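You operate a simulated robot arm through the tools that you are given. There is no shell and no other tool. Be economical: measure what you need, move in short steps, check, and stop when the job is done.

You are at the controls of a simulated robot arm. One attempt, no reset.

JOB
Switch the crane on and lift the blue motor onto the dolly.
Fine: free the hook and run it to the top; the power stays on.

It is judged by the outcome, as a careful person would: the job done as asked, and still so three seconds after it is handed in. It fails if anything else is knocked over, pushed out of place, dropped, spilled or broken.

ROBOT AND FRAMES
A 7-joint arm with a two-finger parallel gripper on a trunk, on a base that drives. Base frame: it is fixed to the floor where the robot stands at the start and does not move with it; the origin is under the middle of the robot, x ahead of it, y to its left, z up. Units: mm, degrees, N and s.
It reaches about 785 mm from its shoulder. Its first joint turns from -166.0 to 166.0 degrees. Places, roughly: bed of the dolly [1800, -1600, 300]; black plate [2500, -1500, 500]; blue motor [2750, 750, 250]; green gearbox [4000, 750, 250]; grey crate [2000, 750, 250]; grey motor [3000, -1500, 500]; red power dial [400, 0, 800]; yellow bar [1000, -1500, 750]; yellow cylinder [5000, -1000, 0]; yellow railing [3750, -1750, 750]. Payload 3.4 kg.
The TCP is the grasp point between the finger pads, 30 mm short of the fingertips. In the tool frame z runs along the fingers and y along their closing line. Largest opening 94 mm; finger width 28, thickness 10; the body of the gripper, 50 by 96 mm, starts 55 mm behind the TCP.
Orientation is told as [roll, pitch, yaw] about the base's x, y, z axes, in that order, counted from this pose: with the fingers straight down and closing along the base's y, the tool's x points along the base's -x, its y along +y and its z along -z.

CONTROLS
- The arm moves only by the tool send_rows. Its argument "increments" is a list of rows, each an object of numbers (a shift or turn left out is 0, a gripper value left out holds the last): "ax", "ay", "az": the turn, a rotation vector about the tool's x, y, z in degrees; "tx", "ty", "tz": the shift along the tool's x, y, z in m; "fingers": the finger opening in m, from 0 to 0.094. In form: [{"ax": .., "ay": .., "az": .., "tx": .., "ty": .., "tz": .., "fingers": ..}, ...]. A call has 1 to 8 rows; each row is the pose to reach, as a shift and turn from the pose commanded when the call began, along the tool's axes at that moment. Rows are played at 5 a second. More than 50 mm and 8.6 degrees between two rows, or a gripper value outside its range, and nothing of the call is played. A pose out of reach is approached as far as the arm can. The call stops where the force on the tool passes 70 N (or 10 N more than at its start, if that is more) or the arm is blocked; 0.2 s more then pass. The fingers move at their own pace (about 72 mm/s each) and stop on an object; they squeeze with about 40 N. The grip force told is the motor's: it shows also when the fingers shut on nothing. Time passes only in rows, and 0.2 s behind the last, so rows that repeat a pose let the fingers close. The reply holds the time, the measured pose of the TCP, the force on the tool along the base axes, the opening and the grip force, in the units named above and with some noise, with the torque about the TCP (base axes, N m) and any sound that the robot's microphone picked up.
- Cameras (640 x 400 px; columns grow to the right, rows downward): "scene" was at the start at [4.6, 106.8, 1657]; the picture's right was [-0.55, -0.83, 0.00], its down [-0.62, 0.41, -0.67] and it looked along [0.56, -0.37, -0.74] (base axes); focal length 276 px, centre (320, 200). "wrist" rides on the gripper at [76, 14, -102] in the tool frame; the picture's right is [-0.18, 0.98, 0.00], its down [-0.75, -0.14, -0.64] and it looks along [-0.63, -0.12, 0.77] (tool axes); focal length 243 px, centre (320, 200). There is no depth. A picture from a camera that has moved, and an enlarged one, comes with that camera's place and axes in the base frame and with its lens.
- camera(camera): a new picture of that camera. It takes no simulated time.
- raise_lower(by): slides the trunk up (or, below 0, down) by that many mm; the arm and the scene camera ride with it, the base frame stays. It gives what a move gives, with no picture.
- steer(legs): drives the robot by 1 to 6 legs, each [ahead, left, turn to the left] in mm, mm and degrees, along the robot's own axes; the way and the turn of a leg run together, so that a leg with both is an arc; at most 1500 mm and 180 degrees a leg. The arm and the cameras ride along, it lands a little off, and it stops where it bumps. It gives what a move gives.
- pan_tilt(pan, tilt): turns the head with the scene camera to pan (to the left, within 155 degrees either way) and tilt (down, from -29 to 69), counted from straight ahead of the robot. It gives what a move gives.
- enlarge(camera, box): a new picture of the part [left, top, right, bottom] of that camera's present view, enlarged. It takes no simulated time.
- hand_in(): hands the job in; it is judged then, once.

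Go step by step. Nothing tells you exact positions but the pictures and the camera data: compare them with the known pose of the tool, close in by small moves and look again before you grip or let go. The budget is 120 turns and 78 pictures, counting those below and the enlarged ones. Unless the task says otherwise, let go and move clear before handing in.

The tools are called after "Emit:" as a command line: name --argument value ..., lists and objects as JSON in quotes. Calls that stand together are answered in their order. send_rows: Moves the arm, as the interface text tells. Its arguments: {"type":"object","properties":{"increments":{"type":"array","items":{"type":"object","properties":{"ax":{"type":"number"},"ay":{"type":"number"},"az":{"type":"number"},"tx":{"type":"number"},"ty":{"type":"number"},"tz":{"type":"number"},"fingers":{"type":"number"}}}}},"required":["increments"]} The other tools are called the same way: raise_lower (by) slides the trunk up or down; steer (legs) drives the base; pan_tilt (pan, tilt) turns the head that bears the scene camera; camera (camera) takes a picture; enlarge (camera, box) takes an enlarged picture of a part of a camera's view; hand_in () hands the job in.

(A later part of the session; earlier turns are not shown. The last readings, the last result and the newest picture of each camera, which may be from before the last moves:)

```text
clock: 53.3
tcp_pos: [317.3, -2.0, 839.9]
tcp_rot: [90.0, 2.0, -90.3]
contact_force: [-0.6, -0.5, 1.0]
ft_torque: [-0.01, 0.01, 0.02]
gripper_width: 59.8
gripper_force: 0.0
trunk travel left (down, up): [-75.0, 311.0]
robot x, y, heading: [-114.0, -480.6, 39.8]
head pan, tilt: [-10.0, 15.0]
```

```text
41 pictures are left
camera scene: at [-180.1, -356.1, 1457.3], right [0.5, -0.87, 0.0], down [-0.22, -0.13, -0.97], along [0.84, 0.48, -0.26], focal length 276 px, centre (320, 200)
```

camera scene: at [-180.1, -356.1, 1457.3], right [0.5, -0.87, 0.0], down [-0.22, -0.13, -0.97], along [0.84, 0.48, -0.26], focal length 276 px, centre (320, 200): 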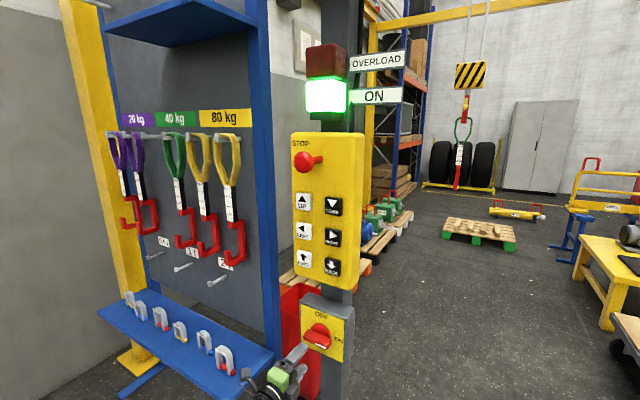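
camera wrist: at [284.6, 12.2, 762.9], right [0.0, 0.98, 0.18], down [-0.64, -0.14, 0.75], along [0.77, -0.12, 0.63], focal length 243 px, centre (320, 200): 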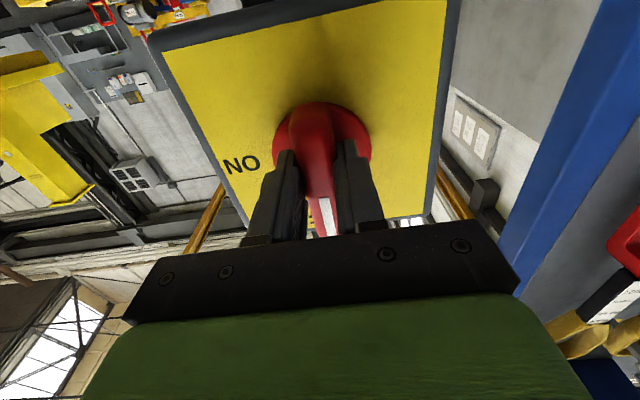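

The green ON lamp is lit. I now back off, roll the gripper upright, close it for pressing, raise the trunk and shift the base right for a clear view of the motor.

Emit:
send_rows --increments '[{"tz": -0.04, "fingers": 0.0}, {"tz": -0.07, "az": -8}, {"tz": -0.07, "az": -16}, {"tz": -0.07, "az": -24}, {"tz": -0.07, "az": -32}, {"tz": -0.07, "az": -40}, {"tz": -0.07, "az": -48}, {"tz": -0.07, "az": -48}]'

Emit:
send_rows --increments '[{"az": -8}, {"az": -16}, {"az": -24}, {"az": -32}, {"az": -40}, {"az": -44}, {"az": -44}]'

Emit:
steer --legs '[[-30, -130, 0]]'

Emit:
raise_lower --by 270

Emit:
pan_tilt --pan -15 --tilt 20

Emit:
camera --camera "scene"

```text
clock: 55.1
tcp_pos: [248.5, -1.2, 839.3]
tcp_rot: [90.0, -46.0, -90.2]
contact_force: [0.0, -0.6, -0.4]
ft_torque: [-0.01, -0.04, 0.02]
gripper_width: 0.0
gripper_force: 32.5
trunk travel left (down, up): [-75.0, 311.0]
robot x, y, heading: [-113.2, -479.2, 40.2]
head pan, tilt: [-10.0, 15.0]
```

```text
clock: 56.7
tcp_pos: [247.7, -2.2, 838.7]
tcp_rot: [-74.5, -89.9, 74.3]
contact_force: [0.5, 0.0, 0.5]
ft_torque: [0.01, -0.05, -0.02]
gripper_width: 0.0
gripper_force: 33.1
trunk travel left (down, up): [-75.0, 311.0]
robot x, y, heading: [-114.1, -481.6, 39.5]
head pan, tilt: [-10.0, 15.0]
```

```text
clock: 58.0
tcp_pos: [308.8, -121.9, 840.7]
tcp_rot: [15.9, -89.8, -16.2]
contact_force: [0.0, -0.8, 0.2]
ft_torque: [0.03, 0.01, 0.01]
gripper_width: 0.0
gripper_force: 33.2
trunk travel left (down, up): [-75.0, 311.0]
robot x, y, heading: [-56.4, -599.3, 40.2]
head pan, tilt: [-10.0, 15.0]
```

```text
clock: 60.8
tcp_pos: [308.9, -120.8, 1110.1]
tcp_rot: [-43.7, -89.8, 43.4]
contact_force: [0.5, 0.7, -0.1]
ft_torque: [0.01, 0.0, -0.02]
gripper_width: 0.2
gripper_force: 33.5
trunk travel left (down, up): [-345.0, 41.0]
robot x, y, heading: [-56.7, -598.7, 40.3]
head pan, tilt: [-10.0, 15.0]
```

```text
clock: 61.4
tcp_pos: [308.1, -120.5, 1110.1]
tcp_rot: [-43.1, -90.0, 42.8]
contact_force: [-0.4, -0.5, 0.2]
ft_torque: [-0.01, 0.01, -0.03]
gripper_width: 0.0
gripper_force: 33.6
trunk travel left (down, up): [-345.0, 41.0]
robot x, y, heading: [-53.9, -601.3, 40.2]
head pan, tilt: [-15.0, 20.0]
```

```text
40 pictures are left
camera scene: at [-115.8, -482.3, 1720.0], right [0.42, -0.91, 0.0], down [-0.31, -0.14, -0.94], along [0.85, 0.4, -0.34], focal length 276 px, centre (320, 200)
```

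scene: 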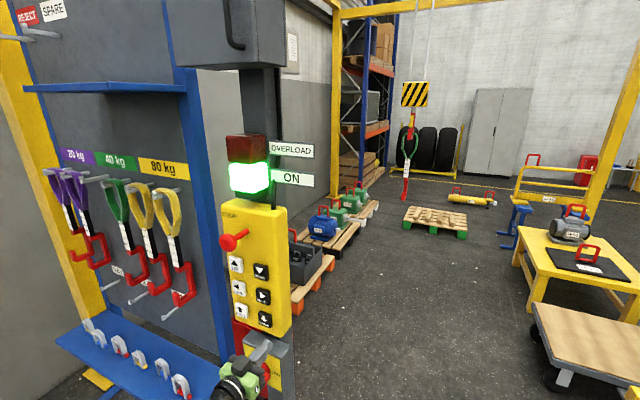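

Excellent view of everything. I bring the closed fingertips in front of FWD.

Emit:
send_rows --increments '[{"tx": 0.006, "ty": 0.045}, {"tx": 0.012, "ty": 0.09}, {"tx": 0.018, "ty": 0.13}, {"tx": 0.018, "ty": 0.157}, {"tx": 0.018, "ty": 0.157, "tz": 0.03}, {"tx": 0.018, "ty": 0.157, "tz": 0.05}, {"tx": 0.018, "ty": 0.157, "tz": 0.05}]'

Emit:
enlarge --camera "scene" --box '[200, 190, 320, 380]'

Emit:
camera --camera "wrist"

```text
clock: 63.0
tcp_pos: [319.4, -40.7, 1100.4]
tcp_rot: [-78.3, -90.0, 78.1]
contact_force: [0.9, 0.1, -0.4]
ft_torque: [-0.01, -0.02, 0.04]
gripper_width: 0.0
gripper_force: 33.3
out of reach, approached as far as the arm can: row 2, 3, 4, 5, 6, 7
trunk travel left (down, up): [-345.0, 41.0]
robot x, y, heading: [-54.8, -598.8, 40.0]
head pan, tilt: [-15.0, 20.0]
```

```text
2.11 times, centred on (260, 285) of scene
camera zoom: at [-116.6, -482.3, 1720.0], right [0.42, -0.91, 0.0], down [-0.31, -0.14, -0.94], along [0.85, 0.4, -0.34], focal length 581 px, centre (446, 21)
```

zoom: 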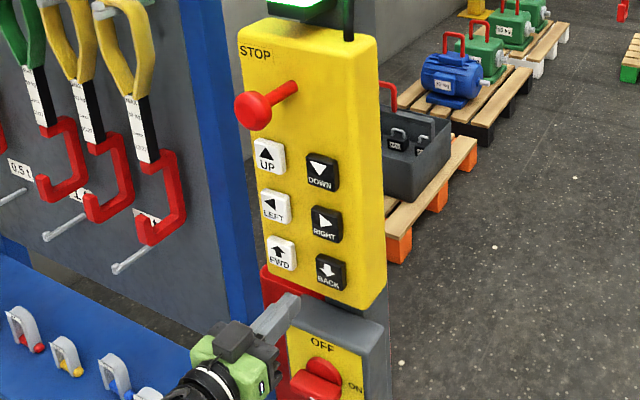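

```text
38 pictures are left
camera wrist: at [217.8, -25.1, 1024.1], right [0.01, 0.98, 0.18], down [-0.64, -0.14, 0.75], along [0.77, -0.12, 0.63], focal length 243 px, centre (320, 200)
```

wrist: 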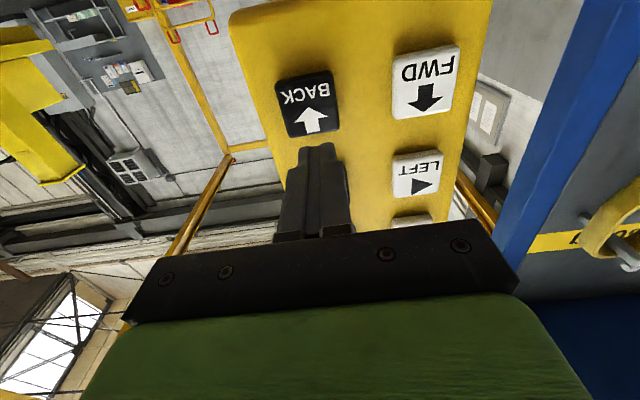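

Reach is a bit short to the left; button centres now read FWD (412,41,1086), BACK (412,-47,1086), LEFT z≈1167. I retract, drive slightly ahead, and re-approach.

Emit:
send_rows --increments '[{"tz": -0.04}, {"tz": -0.08}, {"tz": -0.11}, {"tz": -0.11}]'

Emit:
steer --legs '[[100, 0, 0]]'

```text
clock: 64.0
tcp_pos: [210.8, -39.6, 1099.8]
tcp_rot: [-24.7, -89.9, 24.3]
contact_force: [0.3, 0.4, 0.1]
ft_torque: [0.0, 0.06, -0.02]
gripper_width: 0.0
gripper_force: 33.6
trunk travel left (down, up): [-345.0, 41.0]
robot x, y, heading: [-55.4, -600.2, 40.0]
head pan, tilt: [-15.0, 20.0]
```

```text
clock: 65.2
tcp_pos: [286.5, 24.4, 1098.6]
tcp_rot: [-37.7, -89.8, 37.3]
contact_force: [0.0, 0.5, 0.1]
ft_torque: [0.02, 0.04, 0.0]
gripper_width: 0.1
gripper_force: 33.0
trunk travel left (down, up): [-345.0, 41.0]
robot x, y, heading: [18.9, -534.9, 40.0]
head pan, tilt: [-15.0, 20.0]
```

Now align on FWD and come near.

Emit:
send_rows --increments '[{"tx": 0.013, "ty": 0.017, "tz": 0.03}, {"tx": 0.013, "ty": 0.017, "tz": 0.06}, {"tx": 0.013, "ty": 0.017, "tz": 0.08}, {"tx": 0.013, "ty": 0.017, "tz": 0.08}]'

Emit:
camera --camera "wrist"

Emit:
send_rows --increments '[{"tz": 0.006}, {"tz": 0.012}, {"tz": 0.018}, {"tz": 0.024}, {"tz": 0}]'

Emit:
camera --camera "scene"

```text
clock: 66.2
tcp_pos: [361.0, 31.4, 1087.7]
tcp_rot: [-94.5, -89.9, 94.3]
contact_force: [0.4, -0.1, 0.5]
ft_torque: [0.01, -0.04, 0.02]
gripper_width: 0.0
gripper_force: 33.5
out of reach, approached as far as the arm can: row 2, 3, 4
trunk travel left (down, up): [-345.0, 41.0]
robot x, y, heading: [20.0, -535.5, 40.1]
head pan, tilt: [-15.0, 20.0]
```

```text
37 pictures are left
camera wrist: at [259.0, 46.3, 1012.4], right [0.01, 0.98, 0.18], down [-0.64, -0.14, 0.75], along [0.77, -0.12, 0.63], focal length 243 px, centre (320, 200)
```

wrist: 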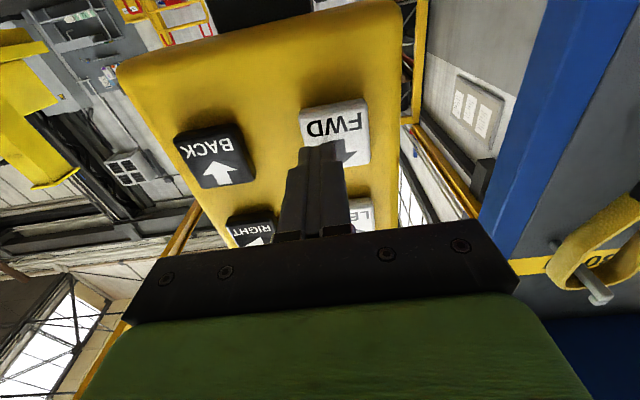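

```text
clock: 67.4
tcp_pos: [360.0, 32.3, 1088.7]
tcp_rot: [-138.7, -89.9, 138.5]
contact_force: [0.5, 1.2, 0.9]
ft_torque: [-0.03, 0.0, 0.02]
gripper_width: 0.0
gripper_force: 33.1
out of reach, approached as far as the arm can: row 2, 3, 4
trunk travel left (down, up): [-345.0, 41.0]
robot x, y, heading: [20.3, -534.0, 39.8]
head pan, tilt: [-15.0, 20.0]
```

```text
36 pictures are left
camera scene: at [-41.7, -417.6, 1719.9], right [0.42, -0.91, 0.0], down [-0.31, -0.14, -0.94], along [0.85, 0.4, -0.34], focal length 276 px, centre (320, 200)
```

scene: 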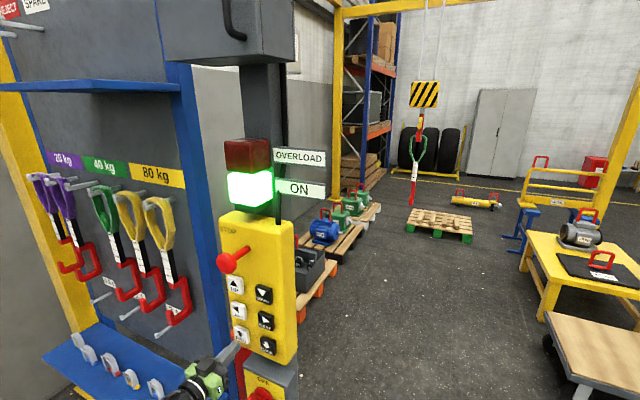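

Still ~25 mm short; the shoulder sits high (~1320), so I retract, lower the trunk 150, and shift the base slightly.

Emit:
send_rows --increments '[{"tz": -0.04}, {"tz": -0.08}, {"tz": -0.08}]'

Emit:
raise_lower --by -150

Emit:
steer --legs '[[30, 30, 0]]'

```text
clock: 68.2
tcp_pos: [281.2, 32.4, 1089.0]
tcp_rot: [-45.9, -89.8, 45.5]
contact_force: [0.0, -0.1, -0.8]
ft_torque: [-0.01, 0.02, -0.01]
gripper_width: 0.1
gripper_force: 32.6
trunk travel left (down, up): [-345.0, 41.0]
robot x, y, heading: [20.5, -534.0, 39.9]
head pan, tilt: [-15.0, 20.0]
```

```text
clock: 69.9
tcp_pos: [280.4, 31.8, 938.5]
tcp_rot: [-14.8, -90.0, 14.4]
contact_force: [0.1, -0.3, 1.4]
ft_torque: [0.02, 0.01, 0.02]
gripper_width: 0.1
gripper_force: 32.8
trunk travel left (down, up): [-195.0, 191.0]
robot x, y, heading: [22.7, -533.6, 40.1]
head pan, tilt: [-15.0, 20.0]
```

```text
clock: 70.8
tcp_pos: [285.6, 75.9, 937.6]
tcp_rot: [-70.8, -89.8, 70.4]
contact_force: [-1.0, 0.4, -0.4]
ft_torque: [-0.01, -0.01, 0.0]
gripper_width: 0.0
gripper_force: 33.3
trunk travel left (down, up): [-195.0, 191.0]
robot x, y, heading: [26.7, -492.8, 39.9]
head pan, tilt: [-15.0, 20.0]
```

Now up to FWD's height, in line, then near.

Emit:
send_rows --increments '[{"tx": -0.045, "ty": -0.012}, {"tx": -0.09, "ty": -0.024}, {"tx": -0.13, "ty": -0.035}, {"tx": -0.149, "ty": -0.035}, {"tx": -0.149, "ty": -0.035, "tz": 0.04}, {"tx": -0.149, "ty": -0.035, "tz": 0.08}, {"tx": -0.149, "ty": -0.035, "tz": 0.08}]'

Emit:
send_rows --increments '[{"tz": 0.008}, {"tz": 0.014}, {"tz": 0.02}, {"tz": 0.024}, {"tz": 0.0}]'

Emit:
camera --camera "scene"

```text
clock: 72.4
tcp_pos: [365.7, 39.7, 1087.2]
tcp_rot: [-80.0, -90.0, 79.4]
contact_force: [-0.3, 0.5, 0.2]
ft_torque: [0.01, 0.01, -0.01]
gripper_width: 0.0
gripper_force: 32.8
trunk travel left (down, up): [-195.0, 191.0]
robot x, y, heading: [24.8, -490.6, 39.9]
head pan, tilt: [-15.0, 20.0]
```

```text
clock: 73.6
tcp_pos: [364.0, 39.4, 1088.1]
tcp_rot: [-126.4, -89.9, 126.0]
contact_force: [0.8, 0.1, 0.6]
ft_torque: [0.02, 0.0, -0.01]
gripper_width: 0.0
gripper_force: 32.6
trunk travel left (down, up): [-195.0, 191.0]
robot x, y, heading: [25.3, -491.0, 39.7]
head pan, tilt: [-15.0, 20.0]
```

```text
35 pictures are left
camera scene: at [-36.8, -375.8, 1569.8], right [0.42, -0.91, 0.0], down [-0.31, -0.14, -0.94], along [0.85, 0.4, -0.34], focal length 276 px, centre (320, 200)
```

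scene: 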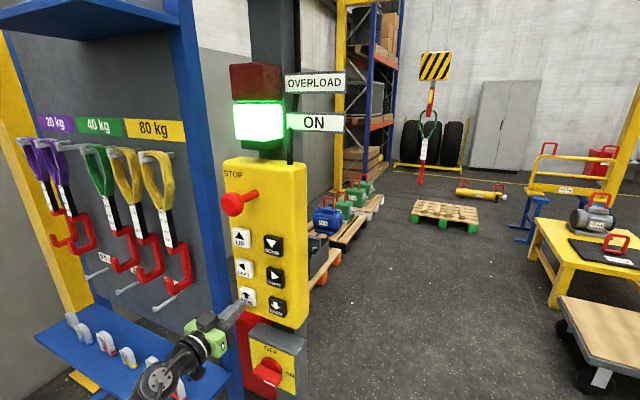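

The hook hasn't moved, so no press was made yet. I press farther and hold until I feel the button.

Emit:
send_rows --increments '[{"tz": 0.02}, {"tz": 0.026}, {"tz": 0.03}, {"tz": 0.034}, {"tz": 0.034}]'

Emit:
enlarge --camera "scene" --box '[200, 150, 500, 340]'

```text
clock: 74.8
tcp_pos: [392.6, 39.3, 1089.0]
tcp_rot: [-99.7, -89.8, 99.4]
contact_force: [-28.5, -6.8, -10.6]
ft_torque: [0.04, 0.3, -0.23]
gripper_width: 0.0
gripper_force: 33.2
trunk travel left (down, up): [-195.0, 191.0]
robot x, y, heading: [22.0, -495.5, 39.9]
head pan, tilt: [-15.0, 20.0]
```

```text
2.11 times, centred on (350, 245) of scene
camera zoom: at [-41.6, -376.2, 1569.5], right [0.42, -0.91, 0.0], down [-0.31, -0.14, -0.94], along [0.85, 0.4, -0.34], focal length 581 px, centre (257, 105)
```

zoom: 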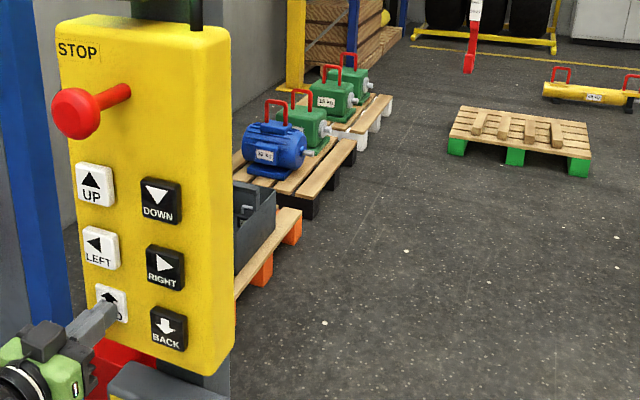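

There's 28 N of contact. I hold it for a second and see whether the crane moves.

Emit:
send_rows --increments '[{"tz": 0.002}, {"tz": 0.003}, {"tz": 0.003}, {"tz": 0.003}, {"tz": 0.003}, {"tz": 0.003}]'

Emit:
camera --camera "scene"

```text
clock: 76.2
tcp_pos: [393.9, 40.8, 1088.3]
tcp_rot: [-162.9, -89.8, 162.6]
contact_force: [-40.4, -6.7, -15.5]
ft_torque: [-0.04, 0.57, -0.2]
gripper_width: 0.1
gripper_force: 33.3
trunk travel left (down, up): [-195.0, 191.0]
robot x, y, heading: [24.7, -494.5, 39.9]
head pan, tilt: [-15.0, 20.0]
```

```text
33 pictures are left
camera scene: at [-43.4, -375.2, 1569.4], right [0.42, -0.91, 0.0], down [-0.31, -0.14, -0.94], along [0.85, 0.4, -0.34], focal length 276 px, centre (320, 200)
```

scene: 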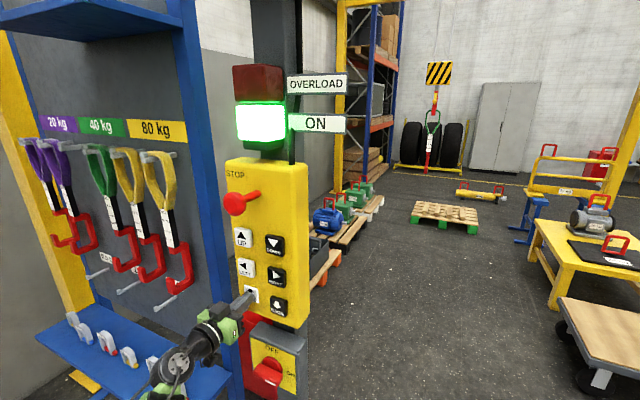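

FWD works: the hook moved from x≈1812 to ≈2100 while held. I keep holding for another stretch and measure again.

Emit:
send_rows --increments '[{"tz": 0}, {"tz": 0}, {"tz": 0}, {"tz": 0}, {"tz": 0}, {"tz": 0}, {"tz": 0}, {"tz": 0}]'

Emit:
enlarge --camera "scene" --box '[300, 50, 500, 240]'

```text
clock: 78.0
tcp_pos: [394.1, 40.7, 1088.7]
tcp_rot: [-175.2, -89.8, 174.9]
contact_force: [-38.3, -2.7, -9.4]
ft_torque: [-0.02, 0.43, -0.08]
gripper_width: 0.1
gripper_force: 32.7
trunk travel left (down, up): [-195.0, 191.0]
robot x, y, heading: [26.1, -491.6, 40.0]
head pan, tilt: [-15.0, 20.0]
```

```text
2.11 times, centred on (400, 145) of scene
camera zoom: at [-43.5, -375.1, 1569.4], right [0.42, -0.91, 0.0], down [-0.31, -0.14, -0.94], along [0.85, 0.4, -0.34], focal length 581 px, centre (152, 316)
```

zoom: 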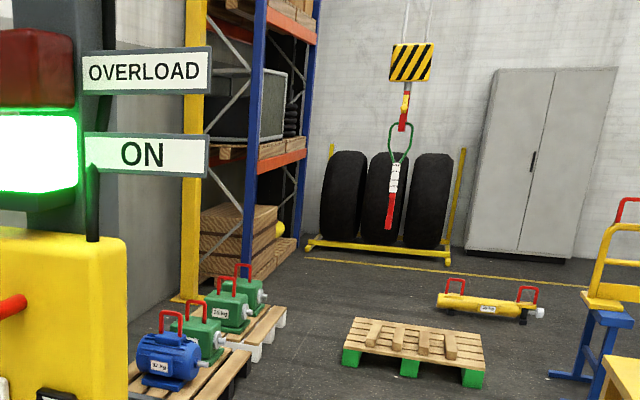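

Hook is now at about x≈2700, y≈-240. I release FWD and move to LEFT, holding for about 1.4 s.

Emit:
send_rows --increments '[{"tz": -0.04}, {"tx": -0.04, "tz": -0.04}, {"tx": -0.081, "tz": -0.04}, {"tx": -0.081, "tz": 0}, {"tx": -0.081, "tz": 0}, {"tx": -0.081, "tz": 0}, {"tx": -0.081, "tz": 0}, {"tx": -0.081, "tz": 0}]'

Emit:
camera --camera "scene"

```text
clock: 79.8
tcp_pos: [394.3, 41.2, 1171.1]
tcp_rot: [-178.1, -89.7, 178.0]
contact_force: [-35.8, -2.6, -3.5]
ft_torque: [0.11, 0.24, -0.09]
gripper_width: 0.3
gripper_force: 33.0
trunk travel left (down, up): [-195.0, 191.0]
robot x, y, heading: [23.6, -491.3, 39.9]
head pan, tilt: [-15.0, 20.0]
```

```text
31 pictures are left
camera scene: at [-44.2, -375.8, 1569.4], right [0.42, -0.91, 0.0], down [-0.3, -0.14, -0.94], along [0.85, 0.4, -0.34], focal length 276 px, centre (320, 200)
```

scene: 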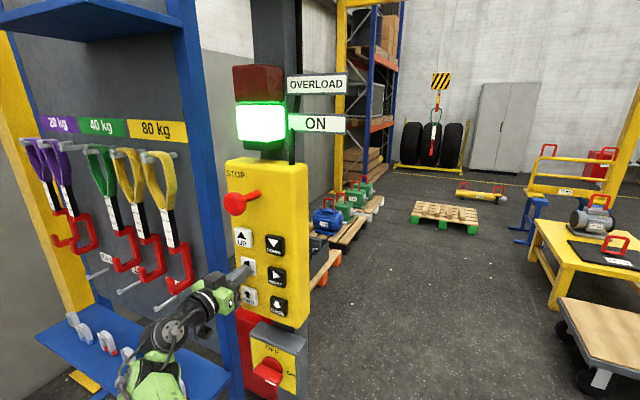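

LEFT has barely begun; I keep holding it.

Emit:
send_rows --increments '[{"tz": 0.002}, {"tz": 0.003}, {"tz": 0.003}, {"tz": 0.003}, {"tz": 0.003}, {"tz": 0.003}, {"tz": 0.003}, {"tz": 0.003}]'

Emit:
enlarge --camera "scene" --box '[280, 50, 480, 240]'

```text
clock: 81.6
tcp_pos: [395.2, 40.2, 1171.1]
tcp_rot: [-172.7, -89.6, 172.7]
contact_force: [-43.8, -6.5, -9.6]
ft_torque: [-0.03, 0.43, -0.16]
gripper_width: 0.1
gripper_force: 32.8
trunk travel left (down, up): [-195.0, 191.0]
robot x, y, heading: [23.5, -493.4, 39.9]
head pan, tilt: [-15.0, 20.0]
```

```text
2.11 times, centred on (380, 145) of scene
camera zoom: at [-45.6, -376.0, 1569.4], right [0.42, -0.91, 0.0], down [-0.3, -0.14, -0.94], along [0.85, 0.4, -0.34], focal length 581 px, centre (194, 316)
```

zoom: 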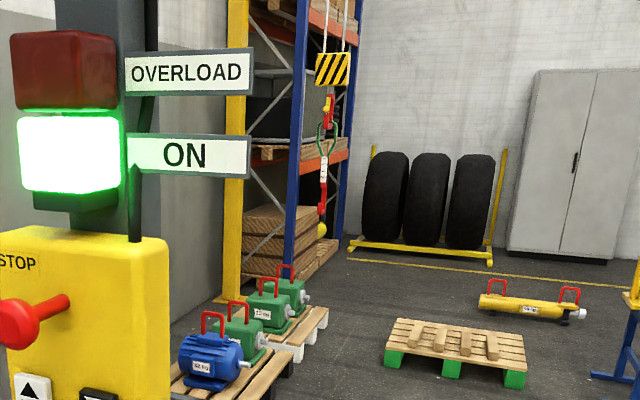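

Scale in the pictures puts the hook at about (3050, 330, 1030), with roughly 100–200 mm coasting after release. I hold LEFT briefly more, release, and measure.

Emit:
send_rows --increments '[{"tz": 0}, {"tz": 0}, {"tz": -0.04}, {"tx": 0.02, "tz": -0.05, "ty": -0.04}, {"tx": 0.05, "tz": -0.05, "ty": -0.07}, {"tx": 0.083, "tz": -0.05, "ty": -0.088}, {"tx": 0.083, "tz": -0.05, "ty": -0.088}, {"tx": 0.083, "tz": -0.05, "ty": -0.088}]'

Emit:
enlarge --camera "scene" --box '[280, 50, 400, 250]'

```text
clock: 83.4
tcp_pos: [354.6, -48.9, 1084.0]
tcp_rot: [5.5, -89.9, -5.8]
contact_force: [-0.5, 0.2, -0.5]
ft_torque: [-0.01, -0.01, 0.0]
gripper_width: 0.1
gripper_force: 32.9
trunk travel left (down, up): [-195.0, 191.0]
robot x, y, heading: [28.9, -491.8, 39.7]
head pan, tilt: [-15.0, 20.0]
```

```text
2.00 times, centred on (340, 150) of scene
camera zoom: at [-35.8, -375.7, 1569.8], right [0.42, -0.91, 0.0], down [-0.31, -0.14, -0.94], along [0.85, 0.4, -0.34], focal length 552 px, centre (280, 300)
```

zoom: 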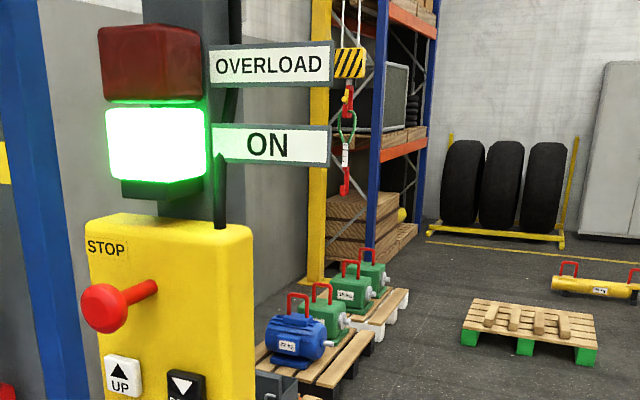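

Hook is now at about (3050, 650, 1045). Zoom in on the hook and on the motor handle for orientation.

Emit:
enlarge --camera "scene" --box '[335, 110, 375, 152]'

Emit:
enlarge --camera "scene" --box '[300, 180, 360, 240]'

```text
9.52 times, centred on (355, 131) of scene
camera zoom: at [-35.8, -375.7, 1569.8], right [0.42, -0.91, 0.0], down [-0.31, -0.14, -0.94], along [0.85, 0.4, -0.34], focal length 2628 px, centre (-13, 857)
```

zoom: 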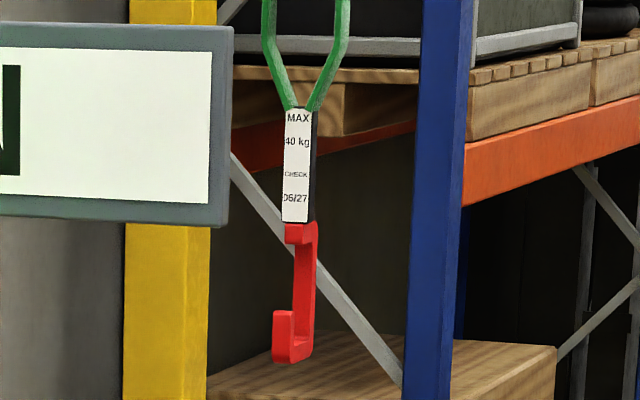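

```text
6.67 times, centred on (330, 210) of scene
camera zoom: at [-35.8, -375.7, 1569.8], right [0.42, -0.91, 0.0], down [-0.31, -0.14, -0.94], along [0.85, 0.4, -0.34], focal length 1840 px, centre (253, 133)
```

zoom: 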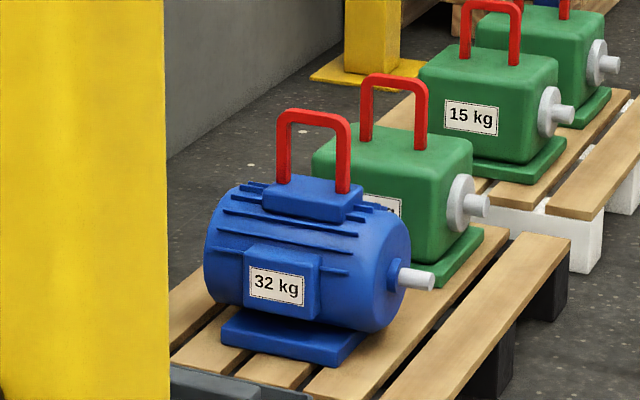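

Hook opens toward -x, about 85 mm wide and 175 mm tall with an ~80 mm mouth; the handle bar runs along y, so I must come from the +x side and engage with BACK. First a BACK pulse, then a LEFT pulse.

Emit:
send_rows --increments '[{"tz": 0.047}, {"tz": 0.047}, {"tz": 0.0}, {"tx": -0.03, "ty": 0.035}, {"tx": -0.06, "ty": 0.07}, {"tx": -0.084, "ty": 0.09}, {"tx": -0.084, "ty": 0.09}]'

Emit:
enlarge --camera "scene" --box '[280, 50, 400, 250]'

```text
clock: 85.0
tcp_pos: [355.5, 41.2, 1168.2]
tcp_rot: [-72.8, -89.9, 72.5]
contact_force: [-0.1, 0.4, 0.7]
ft_torque: [-0.02, 0.0, 0.02]
gripper_width: 0.0
gripper_force: 32.6
trunk travel left (down, up): [-195.0, 191.0]
robot x, y, heading: [20.0, -491.3, 39.8]
head pan, tilt: [-15.0, 20.0]
```

```text
2.00 times, centred on (340, 150) of scene
camera zoom: at [-36.2, -376.0, 1569.8], right [0.42, -0.91, 0.0], down [-0.31, -0.14, -0.94], along [0.85, 0.4, -0.34], focal length 552 px, centre (280, 300)
```

zoom: 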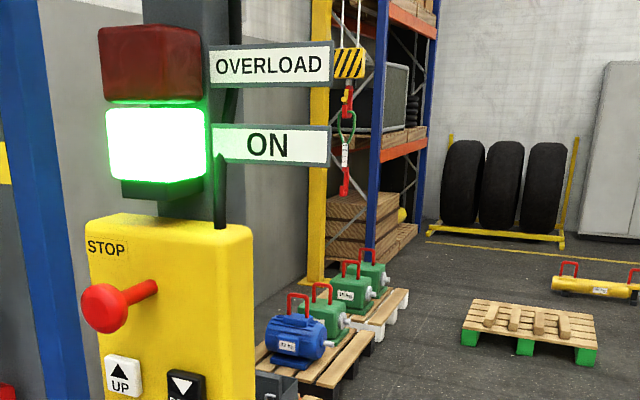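

That pulse was too light to trigger (needs ~38 N). I pulse LEFT slightly deeper.

Emit:
send_rows --increments '[{"tz": 0.045}, {"tz": 0.055}, {"tz": 0.055}, {"tz": 0.0}, {"tz": 0.0}, {"tz": 0.0}]'

Emit:
enlarge --camera "scene" --box '[280, 50, 400, 250]'

```text
refused: row 4 steps farther than a row can; nothing moved
```

```text
2.00 times, centred on (340, 150) of scene
camera zoom: at [-36.2, -376.0, 1569.8], right [0.42, -0.91, 0.0], down [-0.31, -0.14, -0.94], along [0.85, 0.4, -0.34], focal length 552 px, centre (280, 300)
```

zoom: 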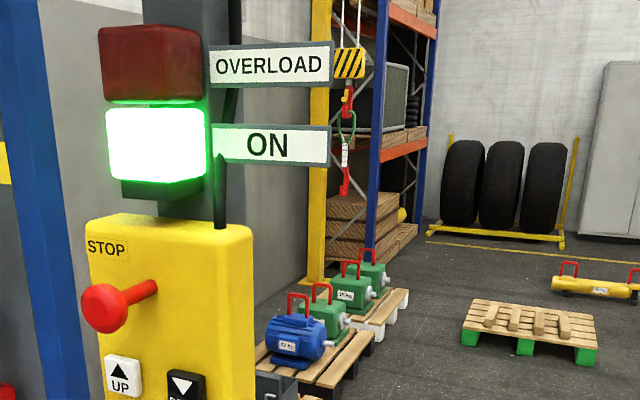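

Step too large was refused; I redo it with legal steps.

Emit:
send_rows --increments '[{"tz": 0.04}, {"tz": 0.055}, {"tz": 0.055}, {"tz": 0.015}, {"tz": 0.0}, {"tz": 0.0}, {"tz": 0.0}]'

Emit:
enlarge --camera "scene" --box '[280, 50, 400, 250]'

```text
clock: 86.6
tcp_pos: [355.3, 40.7, 1169.0]
tcp_rot: [-51.0, -89.9, 50.6]
contact_force: [-0.6, 0.0, -0.5]
ft_torque: [-0.01, -0.02, -0.02]
gripper_width: 0.0
gripper_force: 33.3
trunk travel left (down, up): [-195.0, 191.0]
robot x, y, heading: [19.1, -491.0, 39.7]
head pan, tilt: [-15.0, 20.0]
```

```text
2.00 times, centred on (340, 150) of scene
camera zoom: at [-35.9, -375.6, 1569.8], right [0.42, -0.91, 0.0], down [-0.31, -0.14, -0.94], along [0.85, 0.4, -0.34], focal length 552 px, centre (280, 300)
```

zoom: 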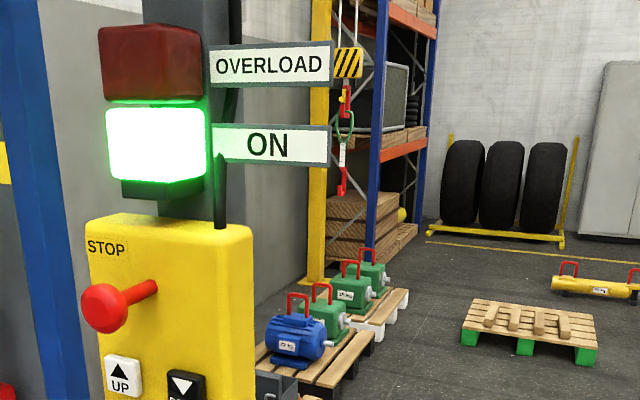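

Short pulses move only ~15 mm — good fine control. I hold LEFT for 5 rows, then return to a safe standoff.

Emit:
send_rows --increments '[{"tz": 0.04}, {"tz": 0.055}, {"tz": 0.055}, {"tz": 0.055}, {"tz": 0.055}, {"tz": 0.055}, {"tz": 0.015}, {"tz": 0.0}]'

Emit:
send_rows --increments '[{"tz": -0.02}, {"tz": -0.02}, {"tz": -0.02}, {"tz": -0.02}]'

Emit:
enlarge --camera "scene" --box '[300, 60, 360, 240]'

Emit:
raise_lower --by 185

Emit:
camera --camera "scene"

```text
clock: 88.4
tcp_pos: [357.0, 39.4, 1169.3]
tcp_rot: [-106.1, -90.0, 105.6]
contact_force: [-0.7, 0.1, 0.0]
ft_torque: [0.01, 0.01, -0.02]
gripper_width: 0.0
gripper_force: 33.3
trunk travel left (down, up): [-195.0, 191.0]
robot x, y, heading: [23.4, -493.3, 40.0]
head pan, tilt: [-15.0, 20.0]
```

```text
clock: 89.4
tcp_pos: [333.9, 40.4, 1170.9]
tcp_rot: [-26.6, -89.8, 26.1]
contact_force: [-0.4, -0.3, 0.4]
ft_torque: [0.03, -0.02, -0.02]
gripper_width: 0.0
gripper_force: 33.3
trunk travel left (down, up): [-195.0, 191.0]
robot x, y, heading: [27.1, -491.9, 39.8]
head pan, tilt: [-15.0, 20.0]
```

```text
2.22 times, centred on (330, 150) of scene
camera zoom: at [-35.5, -375.7, 1569.8], right [0.42, -0.91, 0.0], down [-0.31, -0.14, -0.94], along [0.85, 0.4, -0.34], focal length 613 px, centre (298, 311)
```

zoom: 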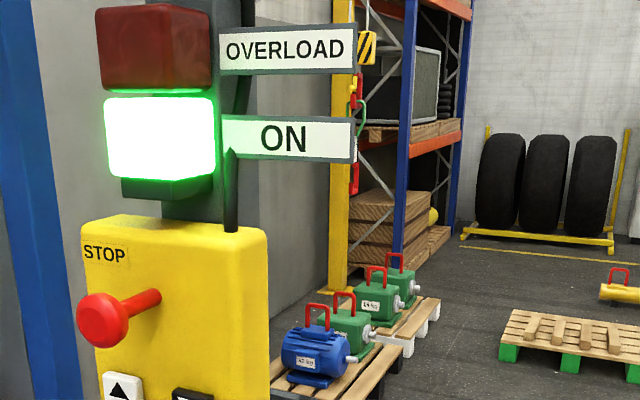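

```text
clock: 91.5
tcp_pos: [333.7, 40.0, 1354.0]
tcp_rot: [-40.7, -89.8, 40.3]
contact_force: [0.6, -0.4, -0.3]
ft_torque: [0.0, -0.01, 0.0]
gripper_width: 0.0
gripper_force: 33.5
trunk travel left (down, up): [-380.0, 6.0]
robot x, y, heading: [23.4, -491.5, 39.9]
head pan, tilt: [-15.0, 20.0]
```

```text
22 pictures are left
camera scene: at [-35.6, -375.6, 1755.0], right [0.42, -0.91, 0.0], down [-0.31, -0.14, -0.94], along [0.85, 0.4, -0.34], focal length 276 px, centre (320, 200)
```

scene: 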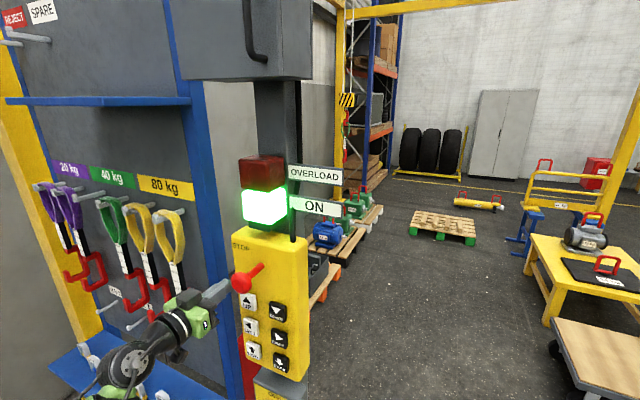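

From the raised view, zoom for parallax.

Emit:
enlarge --camera "scene" --box '[295, 85, 395, 255]'

```text
2.35 times, centred on (345, 170) of scene
camera zoom: at [-35.6, -375.6, 1755.0], right [0.42, -0.91, 0.0], down [-0.31, -0.14, -0.94], along [0.85, 0.4, -0.34], focal length 649 px, centre (261, 271)
```

zoom: 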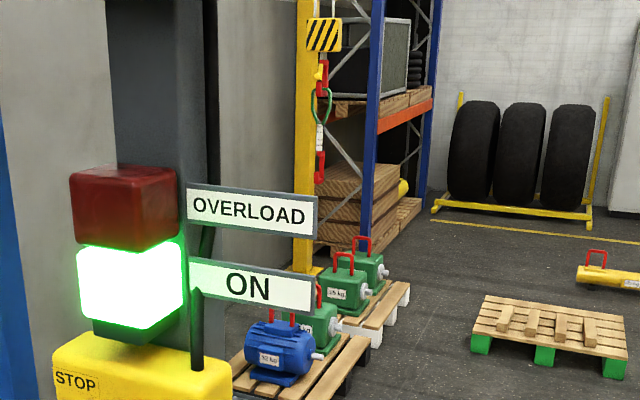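

Parallax: hook ≈(3055,740,1046), bar ≈(2770,835,490). I lower the trunk back, press LEFT for 6 rows, then BACK for 7 rows.

Emit:
raise_lower --by -185

Emit:
send_rows --increments '[{"tz": 0.04}, {"tz": 0.075}, {"tz": 0.075}, {"tz": 0.075}, {"tz": 0.075}, {"tz": 0.075}, {"tz": 0.075}, {"tz": 0.035}]'

Emit:
send_rows --increments '[{"tz": -0.02}, {"tz": -0.02, "tx": 0.03, "ty": -0.03}, {"tz": -0.02, "tx": 0.06, "ty": -0.06}, {"tz": -0.02, "tx": 0.084, "ty": -0.088}]'

Emit:
send_rows --increments '[{"tz": 0.048}, {"tz": 0.06}, {"tz": 0.06}, {"tz": 0.06}, {"tz": 0.06}, {"tz": 0.06}, {"tz": 0.06}, {"tz": 0.02}]'

Emit:
send_rows --increments '[{"tz": -0.02}, {"tz": -0.02}, {"tz": -0.02}, {"tz": -0.02}]'

Emit:
enlarge --camera "scene" --box '[290, 60, 390, 240]'

```text
clock: 93.5
tcp_pos: [334.4, 40.2, 1168.4]
tcp_rot: [-16.2, -90.0, 15.9]
contact_force: [0.5, 0.0, 0.6]
ft_torque: [0.0, -0.01, -0.03]
gripper_width: 0.3
gripper_force: 33.0
trunk travel left (down, up): [-195.0, 191.0]
robot x, y, heading: [29.2, -490.2, 39.9]
head pan, tilt: [-15.0, 20.0]
```

```text
clock: 95.3
tcp_pos: [373.8, 36.9, 1171.7]
tcp_rot: [174.3, -89.9, -175.2]
contact_force: [-0.6, 0.7, -0.1]
ft_torque: [0.0, -0.01, 0.02]
gripper_width: 0.2
gripper_force: 32.8
trunk travel left (down, up): [-195.0, 191.0]
robot x, y, heading: [28.2, -496.9, 39.8]
head pan, tilt: [-15.0, 20.0]
```

```text
clock: 96.3
tcp_pos: [347.7, -47.1, 1086.9]
tcp_rot: [67.0, -89.8, -67.2]
contact_force: [0.2, 0.3, -0.3]
ft_torque: [-0.01, 0.0, 0.02]
gripper_width: 0.0
gripper_force: 32.7
trunk travel left (down, up): [-195.0, 191.0]
robot x, y, heading: [26.2, -493.2, 40.0]
head pan, tilt: [-15.0, 20.0]
```

```text
clock: 97.7
tcp_pos: [390.6, -41.8, 1088.7]
tcp_rot: [77.6, -89.8, -76.6]
contact_force: [-60.2, -8.9, 4.5]
ft_torque: [0.02, -0.24, -0.41]
gripper_width: 0.1
gripper_force: 33.1
trunk travel left (down, up): [-195.0, 191.0]
robot x, y, heading: [24.3, -489.5, 40.1]
head pan, tilt: [-15.0, 20.0]
stopped in row 6: the force on the tool passed its limit at 98 N (the readings are from after the stop); the commanded pose is now the measured one
```

```text
clock: 98.7
tcp_pos: [383.0, -41.8, 1084.0]
tcp_rot: [-0.7, -89.7, 1.1]
contact_force: [-1.3, -0.6, -1.0]
ft_torque: [0.01, -0.01, -0.05]
gripper_width: 0.1
gripper_force: 33.0
trunk travel left (down, up): [-195.0, 191.0]
robot x, y, heading: [24.7, -488.2, 40.3]
head pan, tilt: [-15.0, 20.0]
```

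```text
2.22 times, centred on (340, 150) of scene
camera zoom: at [-36.0, -375.8, 1569.8], right [0.42, -0.91, 0.0], down [-0.31, -0.14, -0.94], along [0.85, 0.4, -0.34], focal length 613 px, centre (276, 311)
```

zoom: 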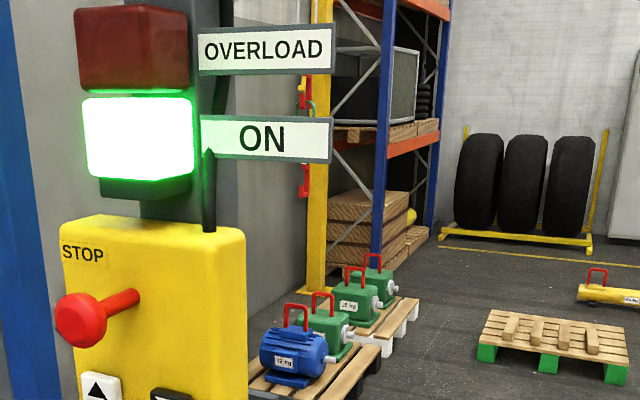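

Hook now at about (2870,836,1046), just +x of the bar. I move to the DOWN button's standoff.

Emit:
send_rows --increments '[{"tz": -0.035}, {"tz": -0.035, "tx": -0.045}, {"tz": -0.035, "tx": -0.09}, {"tz": -0.035, "tx": -0.13, "ty": -0.005}, {"tz": -0.035, "tx": -0.168, "ty": -0.005}, {"tz": -0.035, "tx": -0.168, "ty": -0.005}]'

Emit:
camera --camera "wrist"

```text
clock: 100.0
tcp_pos: [349.9, -48.5, 1252.9]
tcp_rot: [-2.3, -89.6, 2.5]
contact_force: [0.4, 0.4, -0.5]
ft_torque: [0.0, 0.01, 0.02]
gripper_width: 0.0
gripper_force: 32.9
trunk travel left (down, up): [-195.0, 191.0]
robot x, y, heading: [26.7, -490.9, 40.1]
head pan, tilt: [-15.0, 20.0]
```

```text
19 pictures are left
camera wrist: at [245.9, -34.5, 1177.2], right [0.0, 0.98, 0.18], down [-0.64, -0.14, 0.76], along [0.77, -0.11, 0.63], focal length 243 px, centre (320, 200)
```

wrist: 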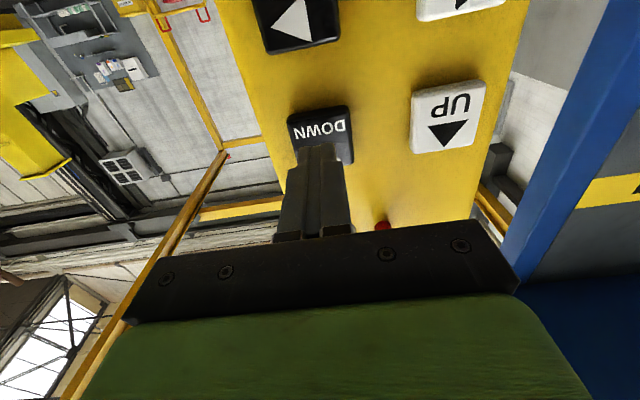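

Aligned on DOWN. Press and hold ~1 s, then measure the lowering.

Emit:
send_rows --increments '[{"tz": 0.04}, {"tz": 0.051}, {"tz": 0.052}, {"tz": 0.052}, {"tz": 0.052}, {"tz": 0.02}]'

Emit:
enlarge --camera "scene" --box '[290, 80, 390, 240]'

```text
clock: 101.5
tcp_pos: [370.5, -49.1, 1253.0]
tcp_rot: [49.5, -89.8, -49.4]
contact_force: [-1.3, -0.3, 0.5]
ft_torque: [-0.01, 0.0, -0.01]
gripper_width: 0.1
gripper_force: 33.1
trunk travel left (down, up): [-195.0, 191.0]
robot x, y, heading: [25.1, -490.3, 39.9]
head pan, tilt: [-15.0, 20.0]
```

```text
2.50 times, centred on (340, 160) of scene
camera zoom: at [-36.1, -376.0, 1569.9], right [0.42, -0.91, 0.0], down [-0.31, -0.14, -0.94], along [0.85, 0.4, -0.34], focal length 690 px, centre (270, 300)
```

zoom: 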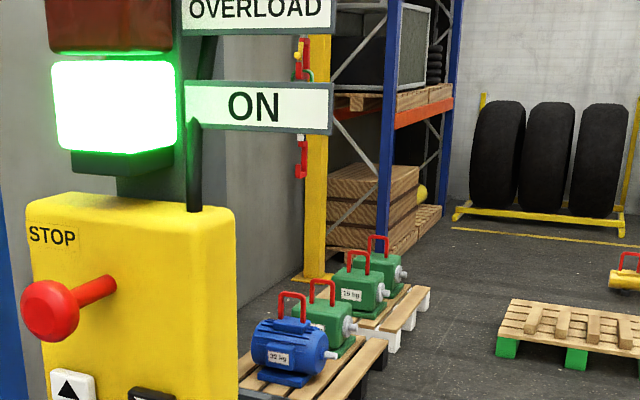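

Lowered about 25 mm. I press DOWN longer.

Emit:
send_rows --increments '[{"tz": 0.03}, {"tz": 0.034}, {"tz": 0.034}, {"tz": 0.034}, {"tz": 0.034}, {"tz": 0.034}, {"tz": 0.034}, {"tz": 0.034}]'

Emit:
enlarge --camera "scene" --box '[290, 80, 390, 240]'

```text
clock: 103.2
tcp_pos: [394.7, -45.3, 1254.2]
tcp_rot: [-41.3, -89.9, 41.9]
contact_force: [-40.3, -5.6, -13.3]
ft_torque: [-0.04, 0.37, -0.19]
gripper_width: 0.0
gripper_force: 33.4
trunk travel left (down, up): [-195.0, 191.0]
robot x, y, heading: [23.2, -488.2, 40.1]
head pan, tilt: [-15.0, 20.0]
```

```text
2.50 times, centred on (340, 160) of scene
camera zoom: at [-45.3, -376.0, 1569.4], right [0.42, -0.91, 0.0], down [-0.3, -0.14, -0.94], along [0.85, 0.4, -0.34], focal length 690 px, centre (270, 300)
```

zoom: 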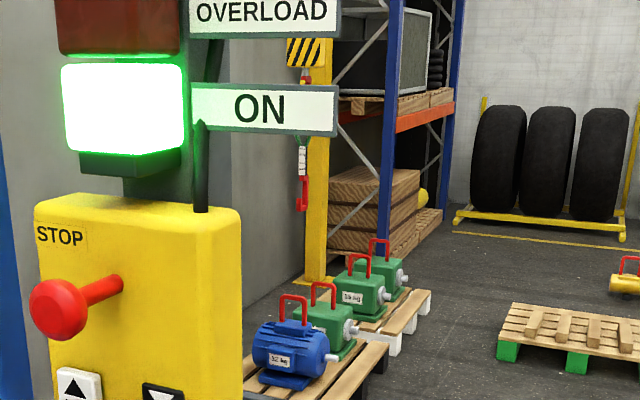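

About 150 mm/s lowering; hook bottom now ≈865. I hold 7 more rows and release.

Emit:
send_rows --increments '[{"tz": 0}, {"tz": 0}, {"tz": 0}, {"tz": 0}, {"tz": 0}, {"tz": 0}, {"tz": 0}, {"tz": -0.035}]'

Emit:
send_rows --increments '[{"tz": 0}, {"tz": 0}]'

Emit:
enlarge --camera "scene" --box '[305, 140, 375, 230]'

```text
clock: 105.0
tcp_pos: [369.0, -49.7, 1253.8]
tcp_rot: [54.7, -89.8, -54.6]
contact_force: [0.2, 0.5, 0.4]
ft_torque: [-0.02, 0.01, -0.02]
gripper_width: 0.0
gripper_force: 32.8
trunk travel left (down, up): [-195.0, 191.0]
robot x, y, heading: [28.0, -491.3, 39.9]
head pan, tilt: [-15.0, 20.0]
```

```text
clock: 105.7
tcp_pos: [368.6, -47.4, 1252.4]
tcp_rot: [-1.3, -89.7, 1.5]
contact_force: [-0.4, 0.0, 0.8]
ft_torque: [0.0, 0.01, -0.02]
gripper_width: 0.2
gripper_force: 32.6
trunk travel left (down, up): [-195.0, 191.0]
robot x, y, heading: [25.3, -493.5, 40.2]
head pan, tilt: [-15.0, 20.0]
```

```text
4.44 times, centred on (340, 185) of scene
camera zoom: at [-35.9, -375.6, 1569.8], right [0.42, -0.91, 0.0], down [-0.31, -0.14, -0.94], along [0.85, 0.4, -0.34], focal length 1226 px, centre (231, 267)
```

zoom: 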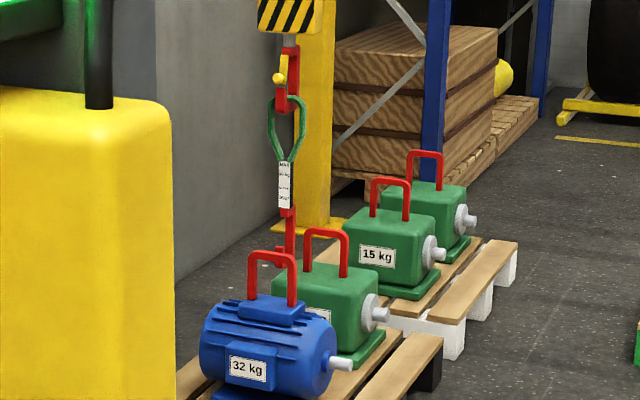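

The hook dropped faster than expected and now sits right behind the bar in view. A close zoom is needed.

Emit:
enlarge --camera "scene" --box '[315, 178, 345, 213]'

```text
11.43 times, centred on (330, 196) of scene
camera zoom: at [-35.9, -375.6, 1569.8], right [0.42, -0.91, 0.0], down [-0.31, -0.14, -0.94], along [0.85, 0.4, -0.34], focal length 3154 px, centre (206, 251)
```

zoom: 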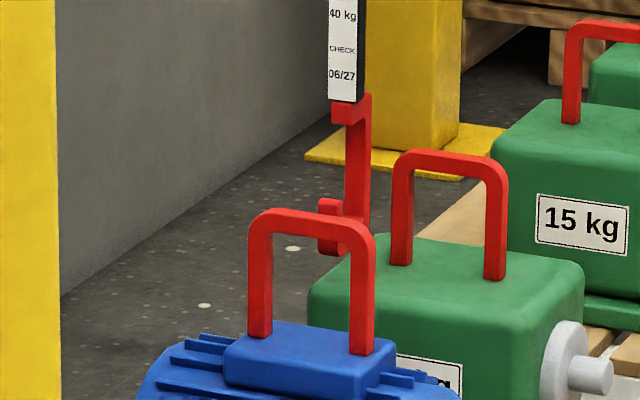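

Clear view: the hook hangs behind the bar, nearly centred, tip toward us. It needs ~25–35 mm lower, then ~85 mm BACK. I pulse DOWN, shift to BACK, and pulse it briefly.

Emit:
send_rows --increments '[{"tz": 0.02}, {"tz": 0.032}, {"tz": 0.033}, {"tz": 0.033}, {"tz": 0.033}, {"tz": 0.0}, {"tz": -0.02}]'

Emit:
send_rows --increments '[{"tx": 0.045}, {"tx": 0.09}, {"tx": 0.13}, {"tx": 0.167}, {"tx": 0.167}]'

Emit:
send_rows --increments '[{"tz": 0.04}, {"tz": 0.053}, {"tz": 0.054}, {"tz": 0.054}, {"tz": 0.01}, {"tz": 0.0}, {"tz": 0.0}, {"tz": 0.0}]'

Emit:
enlarge --camera "scene" --box '[315, 178, 345, 213]'

```text
clock: 107.2
tcp_pos: [347.0, -48.0, 1253.6]
tcp_rot: [5.0, -89.8, -4.9]
contact_force: [-0.5, 0.4, 0.8]
ft_torque: [-0.03, -0.02, 0.05]
gripper_width: 0.0
gripper_force: 33.3
trunk travel left (down, up): [-195.0, 191.0]
robot x, y, heading: [22.6, -491.2, 40.1]
head pan, tilt: [-15.0, 20.0]
```

```text
clock: 108.5
tcp_pos: [345.1, -48.6, 1085.3]
tcp_rot: [1.3, -89.6, -1.1]
contact_force: [0.7, -0.1, 0.4]
ft_torque: [-0.03, -0.03, -0.01]
gripper_width: 0.1
gripper_force: 33.2
trunk travel left (down, up): [-195.0, 191.0]
robot x, y, heading: [25.3, -491.5, 40.2]
head pan, tilt: [-15.0, 20.0]
```

```text
clock: 110.2
tcp_pos: [345.5, -47.9, 1086.2]
tcp_rot: [-0.5, -89.7, 0.8]
contact_force: [0.2, -0.4, 0.5]
ft_torque: [-0.01, 0.01, -0.01]
gripper_width: 0.0
gripper_force: 33.4
trunk travel left (down, up): [-195.0, 191.0]
robot x, y, heading: [23.6, -490.1, 39.8]
head pan, tilt: [-15.0, 20.0]
```

```text
11.43 times, centred on (330, 196) of scene
camera zoom: at [-35.8, -375.6, 1569.8], right [0.42, -0.91, 0.0], down [-0.31, -0.14, -0.94], along [0.85, 0.4, -0.34], focal length 3154 px, centre (206, 251)
```

zoom: 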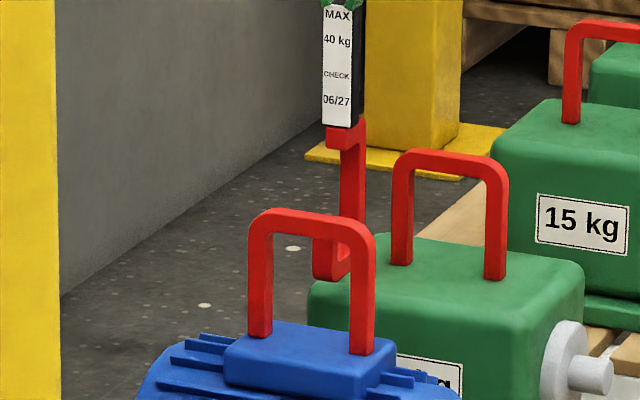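

Good: lower by ~24 and back ~13 mm. One more short DOWN pulse for clearance under the bar, then BACK toward engagement.

Emit:
send_rows --increments '[{"tx": -0.045}, {"tx": -0.09}, {"tx": -0.13}, {"tx": -0.167}, {"tx": -0.167}]'

Emit:
send_rows --increments '[{"tz": 0.04}, {"tz": 0.053}, {"tz": 0.054}, {"tz": 0.054}, {"tz": 0.01}, {"tz": 0.0}]'

Emit:
send_rows --increments '[{"tx": 0.045}, {"tx": 0.09}, {"tx": 0.13}, {"tx": 0.167}, {"tx": 0.167}]'

Emit:
send_rows --increments '[{"tz": 0.04}, {"tz": 0.054}, {"tz": 0.055}, {"tz": 0.055}, {"tz": 0.055}, {"tz": 0.055}, {"tz": 0.01}, {"tz": 0.0}]'

Emit:
send_rows --increments '[{"tz": 0}, {"tz": 0}]'

Emit:
enlarge --camera "scene" --box '[315, 178, 345, 213]'

```text
clock: 111.5
tcp_pos: [347.4, -48.4, 1253.7]
tcp_rot: [-5.4, -89.7, 5.7]
contact_force: [0.8, 0.3, 0.7]
ft_torque: [0.0, 0.02, 0.01]
gripper_width: 0.1
gripper_force: 33.5
trunk travel left (down, up): [-195.0, 191.0]
robot x, y, heading: [25.6, -489.2, 40.1]
head pan, tilt: [-15.0, 20.0]
```

```text
clock: 112.8
tcp_pos: [348.9, -46.6, 1253.4]
tcp_rot: [9.8, -89.6, -9.7]
contact_force: [0.1, 0.0, -0.2]
ft_torque: [0.03, -0.02, 0.03]
gripper_width: 0.2
gripper_force: 32.8
trunk travel left (down, up): [-195.0, 191.0]
robot x, y, heading: [24.8, -491.9, 40.0]
head pan, tilt: [-15.0, 20.0]
```

```text
clock: 114.0
tcp_pos: [346.0, -48.0, 1085.9]
tcp_rot: [3.4, -89.7, -3.0]
contact_force: [-0.3, -0.1, 0.0]
ft_torque: [0.0, 0.0, 0.01]
gripper_width: 0.1
gripper_force: 33.2
trunk travel left (down, up): [-195.0, 191.0]
robot x, y, heading: [27.1, -492.9, 40.0]
head pan, tilt: [-15.0, 20.0]
```

```text
clock: 115.8
tcp_pos: [347.8, -47.8, 1087.4]
tcp_rot: [19.1, -89.8, -18.8]
contact_force: [-0.6, 0.1, 0.0]
ft_torque: [-0.02, -0.02, 0.02]
gripper_width: 0.0
gripper_force: 32.7
trunk travel left (down, up): [-195.0, 191.0]
robot x, y, heading: [23.2, -488.9, 40.1]
head pan, tilt: [-15.0, 20.0]
```

```text
clock: 116.5
tcp_pos: [348.4, -47.1, 1086.1]
tcp_rot: [0.1, -89.7, 0.2]
contact_force: [-0.2, -1.0, 0.3]
ft_torque: [0.01, -0.01, 0.0]
gripper_width: 0.3
gripper_force: 32.6
trunk travel left (down, up): [-195.0, 191.0]
robot x, y, heading: [23.4, -490.8, 40.0]
head pan, tilt: [-15.0, 20.0]
```

```text
11.43 times, centred on (330, 196) of scene
camera zoom: at [-35.8, -375.7, 1569.8], right [0.42, -0.91, 0.0], down [-0.31, -0.14, -0.94], along [0.85, 0.4, -0.34], focal length 3154 px, centre (206, 251)
```

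zoom: 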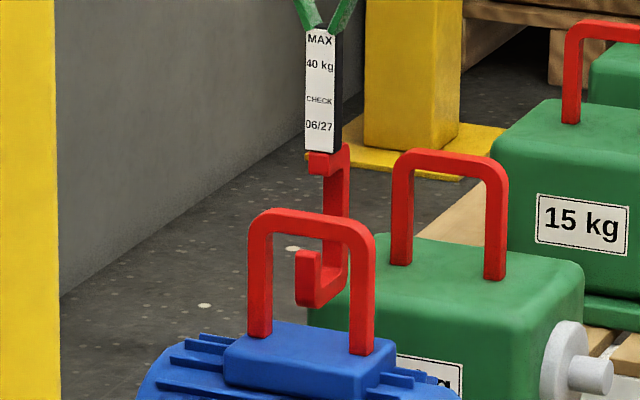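

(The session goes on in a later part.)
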